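You operate a simulated robot arm through the tools that you are given. There is no shell and no other tool. Be economical: measure what you need, move in short steps, check, and stop when the job is done.

Carry out the task below with a simulated robot arm. There is one attempt and no reset: what you move stays moved.

TASK
Put two of the spacers from the top of the grey table in the white bin.
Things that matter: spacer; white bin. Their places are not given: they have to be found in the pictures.

It is judged by the outcome, as a careful person would: the job done as asked, and still so three seconds after it is handed in. It fails if anything else is knocked over, pushed out of place, dropped, spilled or broken.

THE ROBOT
A 7-joint arm with a two-finger parallel gripper, fixed in place. Base frame: the origin is at the foot of the arm, x ahead of it, y to its left, z up; the work surface is at about z = 0. Lengths are in m, angles in rad, forces in N, time in s.
With the tool pointing down near the work surface it reaches from about 0.22 to 0.58 m from the base axis. Its first joint turns from -1.152 to 1.152 rad. Payload 2.5 kg.
Tool frame: the origin (TCP) lies between the finger pads and is the grasp point; the fingertips stand 0.023 m ahead of it; z points along the fingers, y is the line along which they close. The gripper opens to 0.094 m. The fingers are 0.038 m wide and 0.01 m thick; the gripper's body (0.054 by 0.096 m) begins 0.039 m behind the TCP.
Orientation is that of the tool frame in the base frame, as [roll, pitch, yaw] about the fixed x, y, z axes, in that order (R = Rz(yaw) Ry(pitch) Rx(roll)). With the fingers straight down and closing along the base's y, the tool's x points along the base's -x, its y along +y and its z along -z.

THE INTERFACE
- The arm moves only by the tool play_rows. Its arguments are lists of equal length, an entry for each row: "linear": the shift along the tool's x, y, z in m, a list of three; "delta_rot": the turn, a rotation vector about the tool's x, y, z in degrees, a list of three; "claw": the closure, from 0 (fully open) to 1 (shut). In form: {"linear": [[dx, dy, dz], ...], "delta_rot": [[wx, wy, wz], ...], "claw": [claw, ...]}. A call has 1 to 10 rows; each row shifts and turns the commanded pose from where the row before left it, along the tool's axes as they then stand. A row lasts 0.2 s, in which the tool goes at most 0.05 m and 0.15 rad; a call with a longer step from one row to the next is refused whole, and so is a gripper value outside its range. A pose out of reach is approached as far as the arm can. The call stops where the force on the tool passes 40 N (or 10 N more than at its start, if that is more) or the arm is blocked; 0.2 s more then pass. The fingers move at their own pace (about 0.108 m/s each) and stop on an object; they squeeze with about 25 N. The grip force told is the motor's: it shows also when the fingers shut on nothing. Time passes only in rows, and 0.2 s behind the last, so rows that do not move let the fingers close. It gives the time, the measured TCP pose, the force on the tool (base axes), the opening and the grip force at its end, in the units of the frame above (readings bear some noise).
- Cameras (640 x 400 px; columns grow to the right, rows downward): "scene" is fixed at [0.131, -0.4209, 0.5385]; the picture's right is [0.69, -0.72, 0.00], its down [-0.45, -0.43, -0.78] and it looks along [0.56, 0.54, -0.62] (base axes); focal length 214 px, centre (320, 200). "wrist" rides on the gripper at [-0.039, 0, -0.044] in the tool frame; the picture's right is [0.00, -1.00, 0.00], its down [0.97, 0.00, -0.24] and it looks along [0.24, 0.00, 0.97] (tool axes); focal length 218 px, centre (320, 200).
- grab_frame(camera): a new picture of that camera. No time passes.
- probe_pixels(camera, pixels): for up to 12 pixels [column, row] of the newest picture of that camera ("zoom" is the newest enlarged one), the place [x, y, z] in the base frame of the surface seen there, good to about 0.002 m. No time passes.
- inspect(camera, box): a new picture of the part [left, top, right, bottom] of that camera's present view, enlarged. No time passes.
- hand_in(): hands the job in; it is judged then, once.

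Work in short steps. Measure before you move; look again where a grasp or a placing could have gone wrong, and mend it. You have 60 turns and 26 pictures in all, the two below and enlarged ones among them. Open the gripper and draw the arm clear of the work before you hand the job in, unless the task says otherwise; then end with one line.

The tools are called as name(argument=value, ...) on one line, values as JSON. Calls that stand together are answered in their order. play_rows: Moves the arm, as the interface text tells. Its arguments: {"type":"object","properties":{"linear":{"type":"array"},"delta_rot":{"type":"array"},"claw":{"type":"array"}},"required":["linear","delta_rot","claw"]} The other tools are called the same way: grab_frame (camera) takes a picture; probe_pixels (camera, pixels) gives the place of the surface under pixels of a picture; inspect (camera, box) takes an enlarged picture of a part of a camera's view; hand_in () hands the job in.

At the start:

```text
t: 0.0
tcp_pos: [0.3447, 0.0443, 0.4411]
ee_rot: [-3.141, -0.001, 3.141]
force: [-0.4, -0.3, 0.3]
gripper_width: 0.0941
finger_force: 0.1
```

scene: 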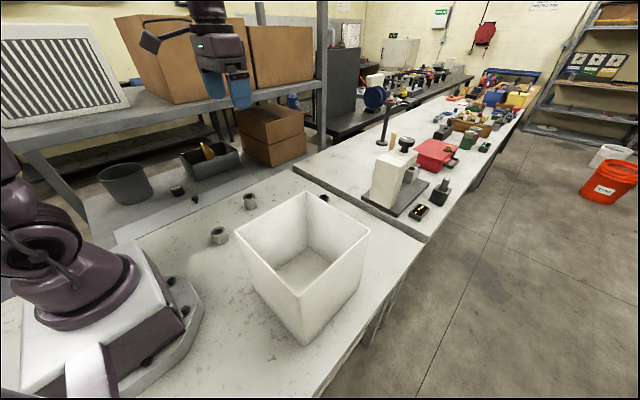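
wrist: 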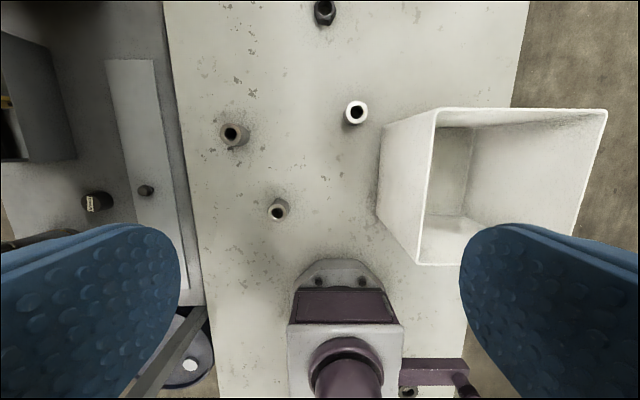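

The wrist picture shows ring-like items at (235,133), (277,209), (356,112) and a dark one at (325,12). I enlarge both views to tell them apart, and then probe.

inspect(camera="wrist", box=[200, 0, 420, 230])

inspect(camera="scene", box=[150, 150, 370, 290])

probe_pixels(camera="wrist", pixels=[[235, 122], [231, 133], [245, 133], [277, 202], [277, 213], [287, 205], [356, 102], [356, 112], [325, 12], [437, 110], [605, 112], [420, 264]])

```text
1.74 times, centred on (310, 115) of wrist
```

zoom: 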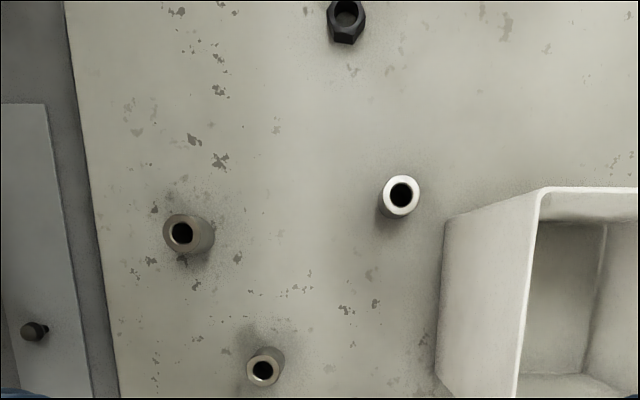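

```text
2.86 times, centred on (260, 220) of scene
```

zoom: 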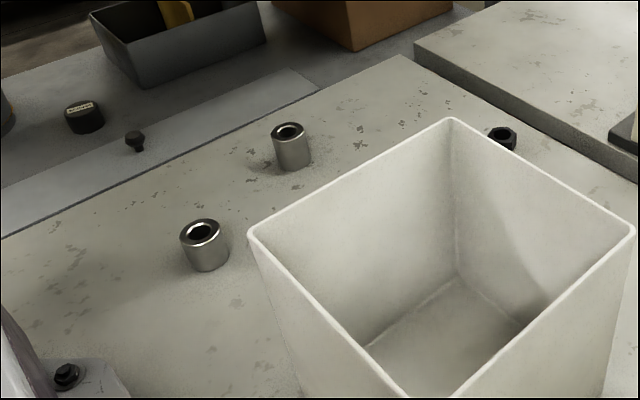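

```text
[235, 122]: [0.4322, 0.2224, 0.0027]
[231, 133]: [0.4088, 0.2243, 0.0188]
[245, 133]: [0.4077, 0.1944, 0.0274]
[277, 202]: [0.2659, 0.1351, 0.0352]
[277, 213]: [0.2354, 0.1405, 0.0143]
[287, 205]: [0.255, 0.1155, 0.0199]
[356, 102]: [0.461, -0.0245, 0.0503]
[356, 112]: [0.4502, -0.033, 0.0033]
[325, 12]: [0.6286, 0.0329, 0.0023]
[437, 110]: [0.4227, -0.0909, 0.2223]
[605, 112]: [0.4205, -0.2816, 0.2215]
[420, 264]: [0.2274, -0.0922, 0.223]
```

The two steel spacers at zoom (204,243) and (291,146) look alike, and both are clear of the bin. I measure their tops and sides.

probe_pixels(camera="zoom", pixels=[[184, 236], [217, 230], [200, 221], [202, 244], [207, 258], [208, 270], [274, 134], [303, 131], [288, 124], [288, 141], [292, 155], [294, 169]])

inspect(camera="wrist", box=[210, 100, 310, 230])

```text
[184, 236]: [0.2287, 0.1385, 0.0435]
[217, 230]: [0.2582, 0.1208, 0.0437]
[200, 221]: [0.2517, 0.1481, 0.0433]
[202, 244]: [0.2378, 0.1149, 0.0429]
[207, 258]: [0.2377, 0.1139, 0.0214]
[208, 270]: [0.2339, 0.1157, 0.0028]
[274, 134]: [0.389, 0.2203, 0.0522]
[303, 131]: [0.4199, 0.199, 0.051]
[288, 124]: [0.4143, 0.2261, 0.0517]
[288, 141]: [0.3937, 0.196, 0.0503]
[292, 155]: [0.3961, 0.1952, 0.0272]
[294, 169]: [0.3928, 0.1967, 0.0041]
```

```text
3.08 times, centred on (260, 165) of wrist
```

zoom: 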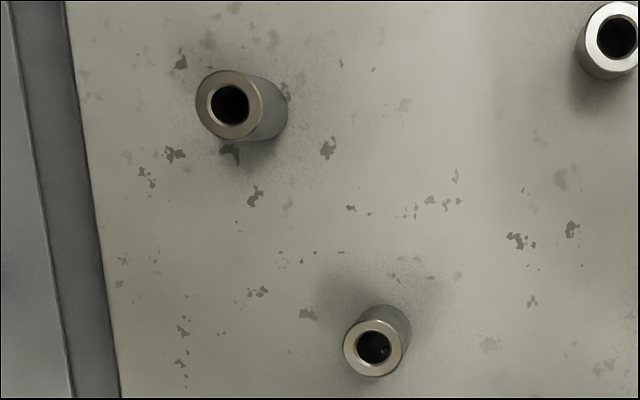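

Spacer A is at about (0.245, 0.131), 0.036 wide and 0.043 high. B is at about (0.405, 0.211), 0.04 wide and 0.051 high. I check the shelf clearance, the bin floor and the rim before moving.

probe_pixels(camera="scene", pixels=[[200, 110], [322, 80], [320, 140], [100, 135], [305, 270], [310, 255], [235, 235], [369, 235], [307, 193], [300, 297], [240, 90], [125, 175]])

```text
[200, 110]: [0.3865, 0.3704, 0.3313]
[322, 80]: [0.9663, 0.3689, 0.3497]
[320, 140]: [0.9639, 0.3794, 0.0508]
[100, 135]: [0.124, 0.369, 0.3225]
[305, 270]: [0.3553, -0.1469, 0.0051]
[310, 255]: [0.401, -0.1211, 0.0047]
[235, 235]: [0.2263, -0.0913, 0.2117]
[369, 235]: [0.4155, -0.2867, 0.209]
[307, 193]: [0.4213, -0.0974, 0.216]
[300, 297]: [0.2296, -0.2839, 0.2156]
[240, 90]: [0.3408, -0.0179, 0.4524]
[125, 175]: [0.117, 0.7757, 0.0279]
```

The shelf edge is at y≥0.37, so it is clear. The bin interior runs about x 0.23–0.415 and y −0.28 to −0.097, with the floor at z 0.005. I move above spacer B.

play_rows(linear=[[-0.0075, 0.0208, 0.0388], [-0.0075, 0.0208, 0.0388], [-0.0075, 0.0208, 0.0388], [-0.0075, 0.0208, 0.0388], [-0.0075, 0.0208, 0.0388], [-0.0075, 0.0208, 0.0388], [-0.0075, 0.0208, 0.0388], [-0.0075, 0.0208, 0.0388], [0, 0, 0]], delta_rot=[[0, 0, 0], [0, 0, 0], [0, 0, 0], [0, 0, 0], [0, 0, 0], [0, 0, 0], [0, 0, 0], [0, 0, 0], [0, 0, 0]], claw=[0, 0, 0, 0, 0, 0, 0, 0, 0])

grab_frame(camera="wrist")

```text
t: 2.0
tcp_pos: [0.4047, 0.2096, 0.1294]
ee_rot: [-3.141, -0.001, -3.14]
force: [0.8, -0.2, -0.7]
gripper_width: 0.0937
finger_force: 0.1
```

```text
20 pictures are left
```

wrist: 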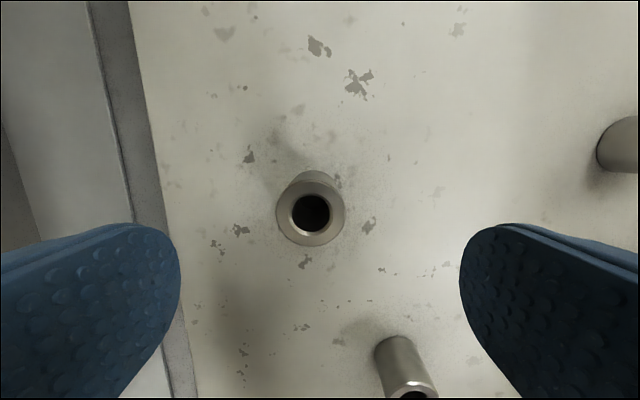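

The spacer top is at (310,212), so its centre is about (0.406, 0.2135). I correct for that, descend to z 0.03 and close.

play_rows(linear=[[-0.0015, 0.0038, 0.02], [0, 0, 0.03], [0, 0, 0.03], [0, 0, 0.019], [0, 0, 0], [0, 0, 0], [0, 0, 0], [0, 0, 0]], delta_rot=[[0, 0, 0], [0, 0, 0], [0, 0, 0], [0, 0, 0], [0, 0, 0], [0, 0, 0], [0, 0, 0], [0, 0, 0]], claw=[0, 0, 0, 0, 0, 1, 1, 1])

```text
t: 3.8
tcp_pos: [0.4053, 0.2166, 0.0302]
ee_rot: [3.141, 0.001, 3.141]
force: [0.2, 1.4, -0.7]
gripper_width: 0.0416
finger_force: 24.9
```

The gripper holds B at 0.0416. I lift it straight up to z≈0.31.

play_rows(linear=[[0, 0, -0.02], [0, 0, -0.04], [0, 0, -0.045], [0, 0, -0.045], [0, 0, -0.045], [0, 0, -0.045], [0, 0, -0.045], [0, 0, 0]], delta_rot=[[0, 0, 0], [0, 0, 0], [0, 0, 0], [0, 0, 0], [0, 0, 0], [0, 0, 0], [0, 0, 0], [0, 0, 0]], claw=[1, 1, 1, 1, 1, 1, 1, 1])

inspect(camera="scene", box=[150, 50, 400, 210])

```text
t: 5.6
tcp_pos: [0.4079, 0.2126, 0.3166]
ee_rot: [3.141, 0.0, 3.141]
force: [-1.1, -0.5, -4.2]
gripper_width: 0.0416
finger_force: 25.3
```

```text
2.50 times, centred on (275, 130) of scene
```

zoom: 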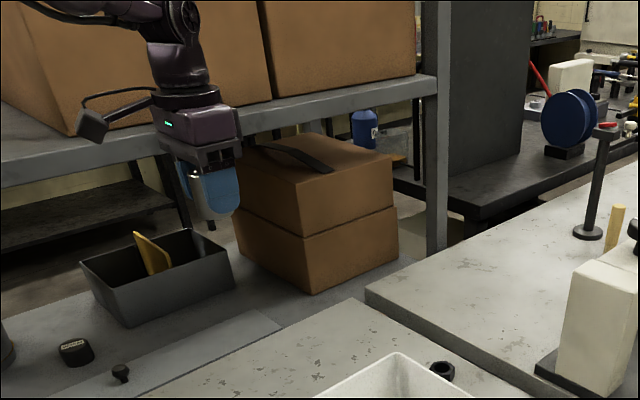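

B is held. I carry it at z 0.316 to above the bin, offset to x≈0.355.

play_rows(linear=[[0.0053, -0.0401, 0], [0.0053, -0.0401, 0], [0.0053, -0.0401, 0], [0.0053, -0.0401, 0], [0.0053, -0.0401, 0], [0.0053, -0.0401, 0], [0.0053, -0.0401, 0], [0.0053, -0.0401, 0], [0.0053, -0.0401, 0], [0.0053, -0.0401, 0]], delta_rot=[[0, 0, 0], [0, 0, 0], [0, 0, 0], [0, 0, 0], [0, 0, 0], [0, 0, 0], [0, 0, 0], [0, 0, 0], [0, 0, 0], [0, 0, 0]], claw=[1, 1, 1, 1, 1, 1, 1, 1, 1, 1])

grab_frame(camera="scene")

grab_frame(camera="wrist")

```text
t: 7.8
tcp_pos: [0.3514, -0.1871, 0.3168]
ee_rot: [-3.141, 0.0, -3.139]
force: [0.1, -0.4, -3.6]
gripper_width: 0.0416
finger_force: 24.4
```

```text
18 pictures are left
```

scene: 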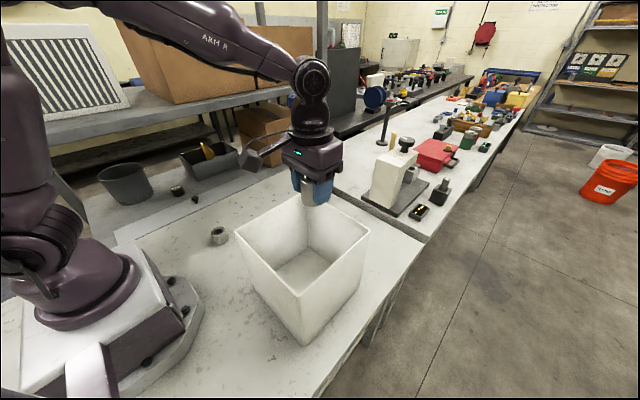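

```text
17 pictures are left
```

wrist: 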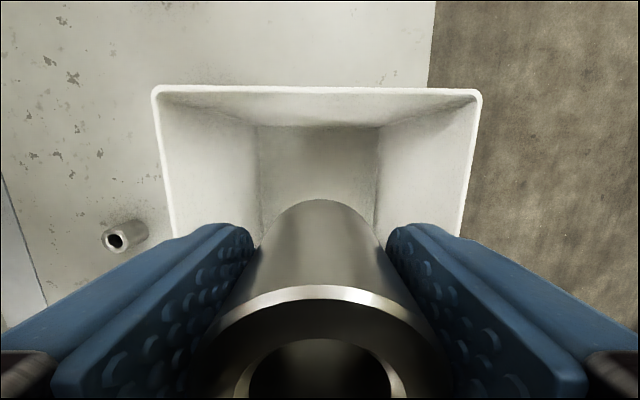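

Spacer B is over the bin. I probe the bracket sticking out from the hand at (252,158) to see how deep the hand can go.

probe_pixels(camera="scene", pixels=[[244, 155], [252, 158], [254, 171], [257, 164], [270, 150], [285, 158], [320, 172], [340, 160], [316, 135], [300, 133]])

```text
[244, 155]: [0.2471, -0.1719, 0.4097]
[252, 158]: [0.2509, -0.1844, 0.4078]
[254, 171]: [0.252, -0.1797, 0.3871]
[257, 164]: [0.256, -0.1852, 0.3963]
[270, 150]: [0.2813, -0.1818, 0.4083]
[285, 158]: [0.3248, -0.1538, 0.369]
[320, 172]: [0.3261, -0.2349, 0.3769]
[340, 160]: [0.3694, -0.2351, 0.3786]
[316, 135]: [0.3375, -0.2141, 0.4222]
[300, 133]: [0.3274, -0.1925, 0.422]
```

The bracket reaches 0.107 m to −x, about 0.07 m above the TCP. I yaw by 45° so that it points along the bin's diagonal towards the base, then look before going down.

play_rows(linear=[[0.005, 0, 0], [0, 0, 0], [0, 0, 0], [0, 0, 0], [0, 0, 0], [0, 0, 0], [0, 0, 0], [0, 0, 0]], delta_rot=[[0, 0, 0], [0, 0, 7.5], [0, 0, 7.5], [0, 0, 7.5], [0, 0, 7.5], [0, 0, 7.5], [0, 0, 7.5], [0, 0, 0]], claw=[1, 1, 1, 1, 1, 1, 1, 1])

inspect(camera="scene", box=[180, 30, 400, 300])

```text
t: 9.6
tcp_pos: [0.3483, -0.1859, 0.3171]
ee_rot: [3.141, -0.002, 2.355]
force: [0.2, -0.1, -4.4]
gripper_width: 0.0418
finger_force: 25.4
```

```text
1.48 times, centred on (290, 165) of scene
```

zoom: 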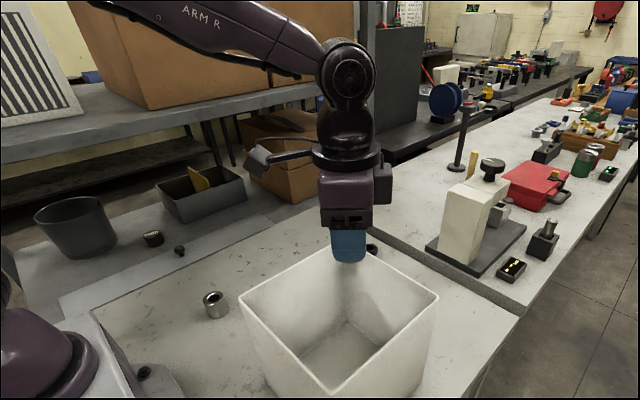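

The bracket is now at zoom (258,160), and a small box shows on the other side at (382,183). I probe both, plus the wrist joint and the forearm.

probe_pixels(camera="zoom", pixels=[[255, 155], [262, 165], [258, 174], [290, 155], [382, 175], [388, 185], [382, 202], [376, 202], [345, 100], [320, 70], [345, 155], [330, 225]])

```text
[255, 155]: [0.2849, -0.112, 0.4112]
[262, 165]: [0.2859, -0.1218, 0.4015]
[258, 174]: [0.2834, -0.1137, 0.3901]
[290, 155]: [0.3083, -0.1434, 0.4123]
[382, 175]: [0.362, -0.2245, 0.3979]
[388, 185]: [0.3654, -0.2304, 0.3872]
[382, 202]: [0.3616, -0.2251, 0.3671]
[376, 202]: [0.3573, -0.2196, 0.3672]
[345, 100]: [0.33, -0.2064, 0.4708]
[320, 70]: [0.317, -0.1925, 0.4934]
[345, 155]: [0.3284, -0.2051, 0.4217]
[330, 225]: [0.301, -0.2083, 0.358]
```

The bracket tip would be near the y=−0.10 wall, so I shift towards −y (about 0.345, −0.207) and then lower to z≈0.11. That leaves the forearm above the rim.

play_rows(linear=[[-0.0127, -0.017, 0], [0, 0, 0], [0, 0, 0.035], [0, 0, 0.035], [0, 0, 0.035], [0, 0, 0]], delta_rot=[[0, 0, 0], [0, 0, 0], [0, 0, 0], [0, 0, 0], [0, 0, 0], [0, 0, 0]], claw=[1, 1, 1, 1, 1, 1])

inspect(camera="scene", box=[180, 70, 400, 340])

```text
t: 11.0
tcp_pos: [0.3445, -0.2084, 0.2089]
ee_rot: [3.141, 0.001, 2.356]
force: [0.0, -1.0, -4.9]
gripper_width: 0.0414
finger_force: 24.6
```

```text
1.48 times, centred on (290, 205) of scene
```

zoom: 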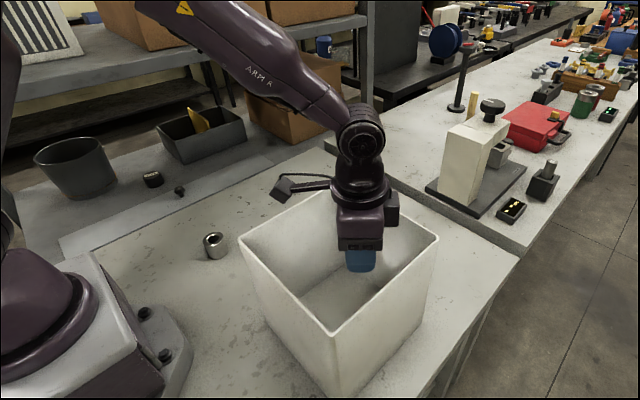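

The bracket at zoom (282,187) is close to the rim in view, so I measure it against the rim.

probe_pixels(camera="zoom", pixels=[[274, 188], [280, 198], [286, 190], [290, 178], [320, 182], [300, 207], [330, 192], [398, 205], [402, 225], [345, 150], [320, 100]])

```text
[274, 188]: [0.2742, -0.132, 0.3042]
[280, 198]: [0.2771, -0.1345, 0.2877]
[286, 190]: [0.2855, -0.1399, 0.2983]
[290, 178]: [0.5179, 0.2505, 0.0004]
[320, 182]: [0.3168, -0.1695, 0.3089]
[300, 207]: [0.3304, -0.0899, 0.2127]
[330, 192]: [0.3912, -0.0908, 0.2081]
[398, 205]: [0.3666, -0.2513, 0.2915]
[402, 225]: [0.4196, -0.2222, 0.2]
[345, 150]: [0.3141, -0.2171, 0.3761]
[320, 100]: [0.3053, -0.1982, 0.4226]
```

There is about 0.03 m of clearance. I lower to z≈0.11 and open partway.

play_rows(linear=[[0, 0, 0.03], [0, 0, 0.03], [0, 0, 0.03], [0, 0, 0.01], [0, 0, 0], [0, 0, 0], [0, 0, 0], [0, 0, 0]], delta_rot=[[0, 0, 0], [0, 0, 0], [0, 0, 0], [0, 0, 0], [0, 0, 0], [0, 0, 0], [0, 0, 0], [0, 0, 0]], claw=[1, 1, 1, 1, 1, 0.35, 0.35, 0.35])

grab_frame(camera="scene")

```text
t: 12.8
tcp_pos: [0.3433, -0.2079, 0.1125]
ee_rot: [-3.141, -0.001, 2.357]
force: [-0.1, -0.7, -0.1]
gripper_width: 0.061
finger_force: 0.1
```

```text
14 pictures are left
```

scene: 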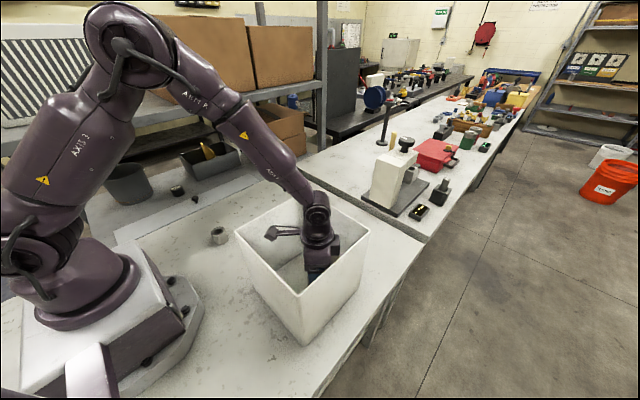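

Spacer B is released. I raise the hand straight up to z≈0.35 and look into the bin with the wrist camera.

play_rows(linear=[[0, 0, -0.03], [0, 0, -0.04], [0, 0, -0.04], [0, 0, -0.04], [0, 0, -0.04], [0, 0, -0.04], [0, 0, 0]], delta_rot=[[0, 0, 0], [0, 0, 0], [0, 0, 0], [0, 0, 0], [0, 0, 0], [0, 0, 0], [0, 0, 0]], claw=[0.35, 0.35, 0.35, 0.35, 0.35, 0.2, 0])

grab_frame(camera="wrist")

```text
t: 14.4
tcp_pos: [0.3441, -0.2079, 0.3417]
ee_rot: [-3.141, 0.0, 2.356]
force: [0.5, -0.3, 0.0]
gripper_width: 0.0939
finger_force: 0.1
```

```text
13 pictures are left
```

wrist: 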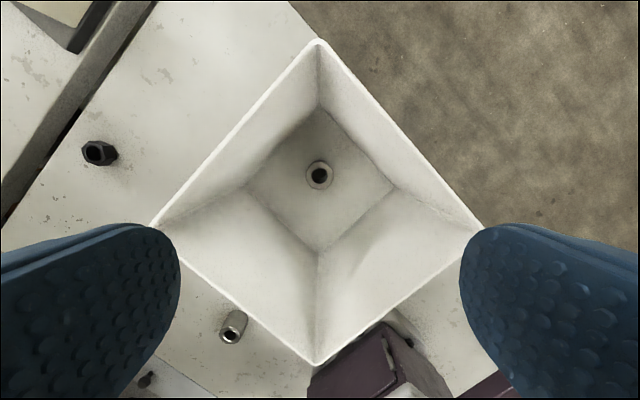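

Spacer B stands upright on the bin floor. I keep the yaw and go to above spacer A at about (0.246, 0.131).

play_rows(linear=[[0.0386, 0.0213, 0], [0.0386, 0.0213, 0], [0.0386, 0.0213, 0], [0.0386, 0.0213, 0], [0.0386, 0.0213, 0], [0.0386, 0.0213, 0], [0.0386, 0.0213, 0], [0.0386, 0.0213, 0], [0, 0, 0.045], [0, 0, 0.045]], delta_rot=[[0, 0, 0], [0, 0, 0], [0, 0, 0], [0, 0, 0], [0, 0, 0], [0, 0, 0], [0, 0, 0], [0, 0, 0], [0, 0, 0], [0, 0, 0]], claw=[0, 0, 0, 0, 0, 0, 0, 0, 0, 0])

play_rows(linear=[[0, 0, 0.045], [0, 0, 0.045], [0, 0, 0.03], [0, 0, 0]], delta_rot=[[0, 0, 0], [0, 0, 0], [0, 0, 0], [0, 0, 0]], claw=[0, 0, 0, 0])

grab_frame(camera="wrist")

grab_frame(camera="scene")

```text
t: 16.6
tcp_pos: [0.2491, 0.1309, 0.25]
ee_rot: [-3.139, 0.0, 2.354]
force: [-0.1, 0.2, -0.8]
gripper_width: 0.094
finger_force: 0.0
```

```text
t: 17.6
tcp_pos: [0.2481, 0.1308, 0.1307]
ee_rot: [3.141, 0.0, 2.357]
force: [-0.4, 0.6, -0.7]
gripper_width: 0.094
finger_force: 0.0
```

```text
12 pictures are left
```

wrist: 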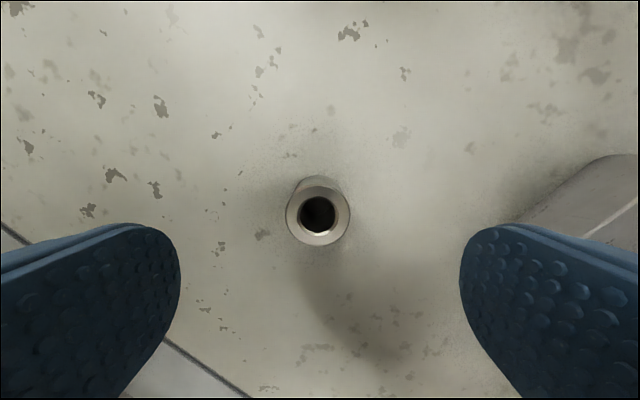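

```text
11 pictures are left
```

scene: 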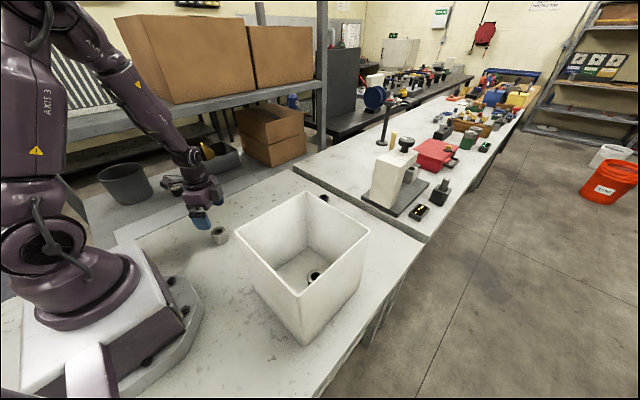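

Spacer A is centred at (318,215), needing about +0.0035 along tool x. I check how far the base flange at the right, (560,210), is from the right finger.

probe_pixels(camera="wrist", pixels=[[520, 220], [550, 195], [580, 170], [610, 157], [600, 210], [318, 187], [318, 240], [290, 215], [346, 215]])

```text
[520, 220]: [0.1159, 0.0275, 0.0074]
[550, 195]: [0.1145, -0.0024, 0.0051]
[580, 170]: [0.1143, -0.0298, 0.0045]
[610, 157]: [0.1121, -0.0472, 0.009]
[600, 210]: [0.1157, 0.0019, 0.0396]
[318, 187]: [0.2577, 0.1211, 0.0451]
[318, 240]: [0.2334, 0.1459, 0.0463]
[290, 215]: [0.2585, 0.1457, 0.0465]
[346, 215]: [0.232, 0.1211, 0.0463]
```

The flange is at x≤0.116, well clear. The spacer's centre is (0.2455, 0.1335), so I descend to z 0.028 and close.

play_rows(linear=[[0.0035, 0.0003, 0.02], [0, 0, 0.03], [0, 0, 0.03], [0, 0, 0.023], [0, 0, 0], [0, 0, 0], [0, 0, 0], [0, 0, 0]], delta_rot=[[0, 0, 0], [0, 0, 0], [0, 0, 0], [0, 0, 0], [0, 0, 0], [0, 0, 0], [0, 0, 0], [0, 0, 0]], claw=[0, 0, 0, 0, 0, 1, 1, 1])

```text
t: 19.4
tcp_pos: [0.2451, 0.1344, 0.0282]
ee_rot: [3.141, 0.001, 2.357]
force: [1.3, -0.7, -0.2]
gripper_width: 0.0417
finger_force: 25.0
```

The gripper holds spacer A. I lift it and carry it over the bin to (0.310, −0.165), well away from B, which stands near (0.342, −0.206).

play_rows(linear=[[0, 0, -0.02], [0, 0, -0.04], [0, 0, -0.04], [0, 0, -0.04], [0, 0, -0.04], [0, 0, -0.04], [0, 0, -0.04], [0, 0, -0.04], [0, 0, 0]], delta_rot=[[0, 0, 0], [0, 0, 0], [0, 0, 0], [0, 0, 0], [0, 0, 0], [0, 0, 0], [0, 0, 0], [0, 0, 0], [0, 0, 0]], claw=[1, 1, 1, 1, 1, 1, 1, 1, 1])

play_rows(linear=[[-0.0322, -0.0207, 0], [-0.0322, -0.0207, 0], [-0.0322, -0.0207, 0], [-0.0322, -0.0207, 0], [-0.0322, -0.0207, 0], [-0.0322, -0.0207, 0], [-0.0322, -0.0207, 0], [-0.0322, -0.0207, 0], [0, 0, 0]], delta_rot=[[0, 0, 0], [0, 0, 0], [0, 0, 0], [0, 0, 0], [0, 0, 0], [0, 0, 0], [0, 0, 0], [0, 0, 0], [0, 0, 0]], claw=[1, 1, 1, 1, 1, 1, 1, 1, 1])

inspect(camera="scene", box=[180, 70, 400, 340])

```text
t: 21.4
tcp_pos: [0.2446, 0.1348, 0.3301]
ee_rot: [3.141, 0.0, 2.357]
force: [-0.3, 0.1, -2.6]
gripper_width: 0.0416
finger_force: 25.0
```

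```text
t: 23.4
tcp_pos: [0.3105, -0.1644, 0.3253]
ee_rot: [-3.139, 0.001, 2.356]
force: [-0.2, 0.1, -3.3]
gripper_width: 0.0413
finger_force: 25.5
```

```text
1.48 times, centred on (290, 205) of scene
```

zoom: 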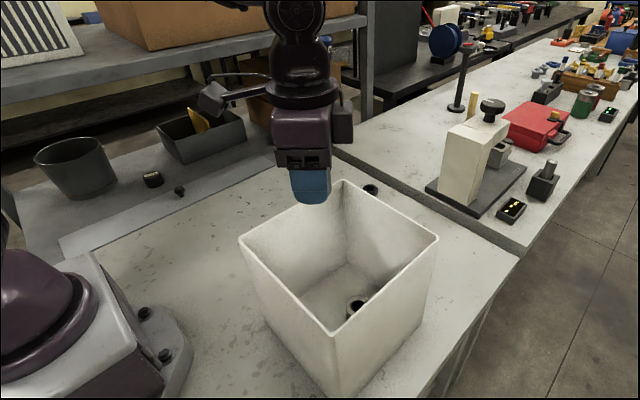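

The position is good and A is held. I lower to z≈0.157, which keeps the bracket above the rim, and release.

play_rows(linear=[[0, 0, 0.04], [0, 0, 0.04], [0, 0, 0.04], [0, 0, 0.03], [0, 0, 0.018], [0, 0, 0], [0, 0, 0], [0, 0, 0], [0, 0, 0]], delta_rot=[[0, 0, 0], [0, 0, 0], [0, 0, 0], [0, 0, 0], [0, 0, 0], [0, 0, 0], [0, 0, 0], [0, 0, 0], [0, 0, 0]], claw=[1, 1, 1, 1, 1, 1, 0.35, 0.35, 0.35])

play_rows(linear=[[0, 0, -0.02], [0, 0, -0.04], [0, 0, -0.04], [0, 0, -0.04], [0, 0, -0.04], [0, 0, 0]], delta_rot=[[0, 0, 0], [0, 0, 0], [0, 0, 0], [0, 0, 0], [0, 0, 0], [0, 0, 0]], claw=[0.35, 0.35, 0.35, 0.35, 0.2, 0])

grab_frame(camera="wrist")

```text
t: 25.4
tcp_pos: [0.3094, -0.1666, 0.1602]
ee_rot: [3.141, 0.0, 2.356]
force: [-0.6, 0.3, -0.2]
gripper_width: 0.0613
finger_force: 0.0
```

```text
t: 26.8
tcp_pos: [0.3107, -0.1648, 0.341]
ee_rot: [-3.141, 0.0, 2.356]
force: [0.0, 0.1, -0.9]
gripper_width: 0.0939
finger_force: 0.1
```

```text
9 pictures are left
```

wrist: 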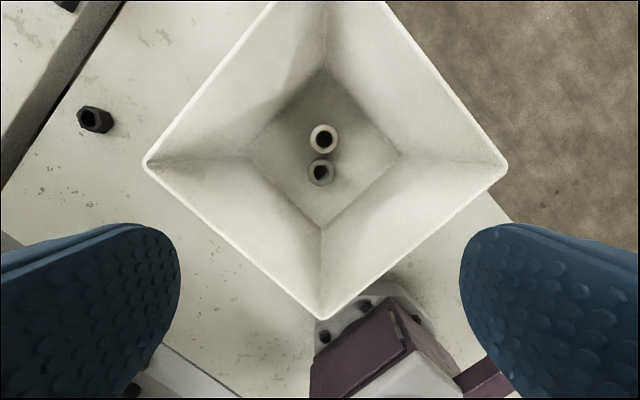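

Both spacers stand in the bin, at (323,138) and (321,172). I draw the arm clear of the bin and take a last look.

play_rows(linear=[[0, 0, -0.04], [0, 0, -0.04], [0.035, 0.025, 0], [0.035, 0.025, 0], [0.035, 0.025, 0], [0.035, 0.025, 0], [0.025, 0.025, 0], [0, 0, 0]], delta_rot=[[0, 0, 0], [0, 0, 0], [0, 0, 0], [0, 0, 0], [0, 0, 0], [0, 0, 0], [0, 0, 0], [0, 0, 0]], claw=[0, 0, 0, 0, 0, 0, 0, 0])

grab_frame(camera="scene")

grab_frame(camera="wrist")

```text
t: 28.6
tcp_pos: [0.2809, 0.0387, 0.4219]
ee_rot: [3.141, 0.0, 2.354]
force: [-0.4, -0.2, -0.3]
gripper_width: 0.0944
finger_force: 0.0
```

```text
8 pictures are left
```

scene: 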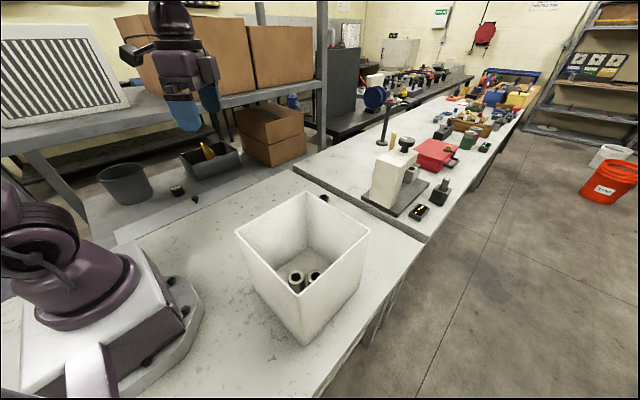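

```text
7 pictures are left
```

wrist: 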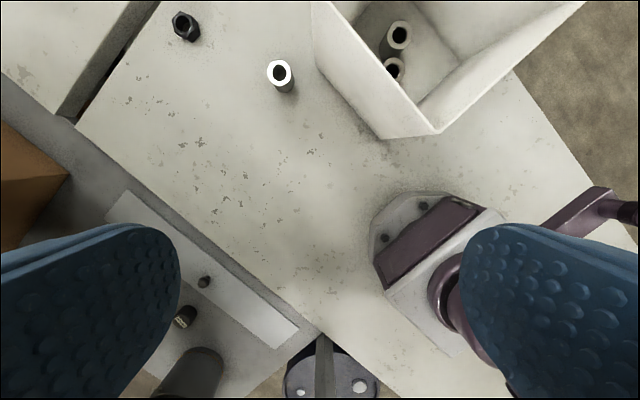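

Two spacers are in the bin, the third spacer and the nut are where they were, and the arm is clear with the gripper open. I hand in.

hand_in()

```text
The job is handed in.
```

Two spacers from the grey table are standing upright in the white bin; nothing else was moved, and the job is handed in.
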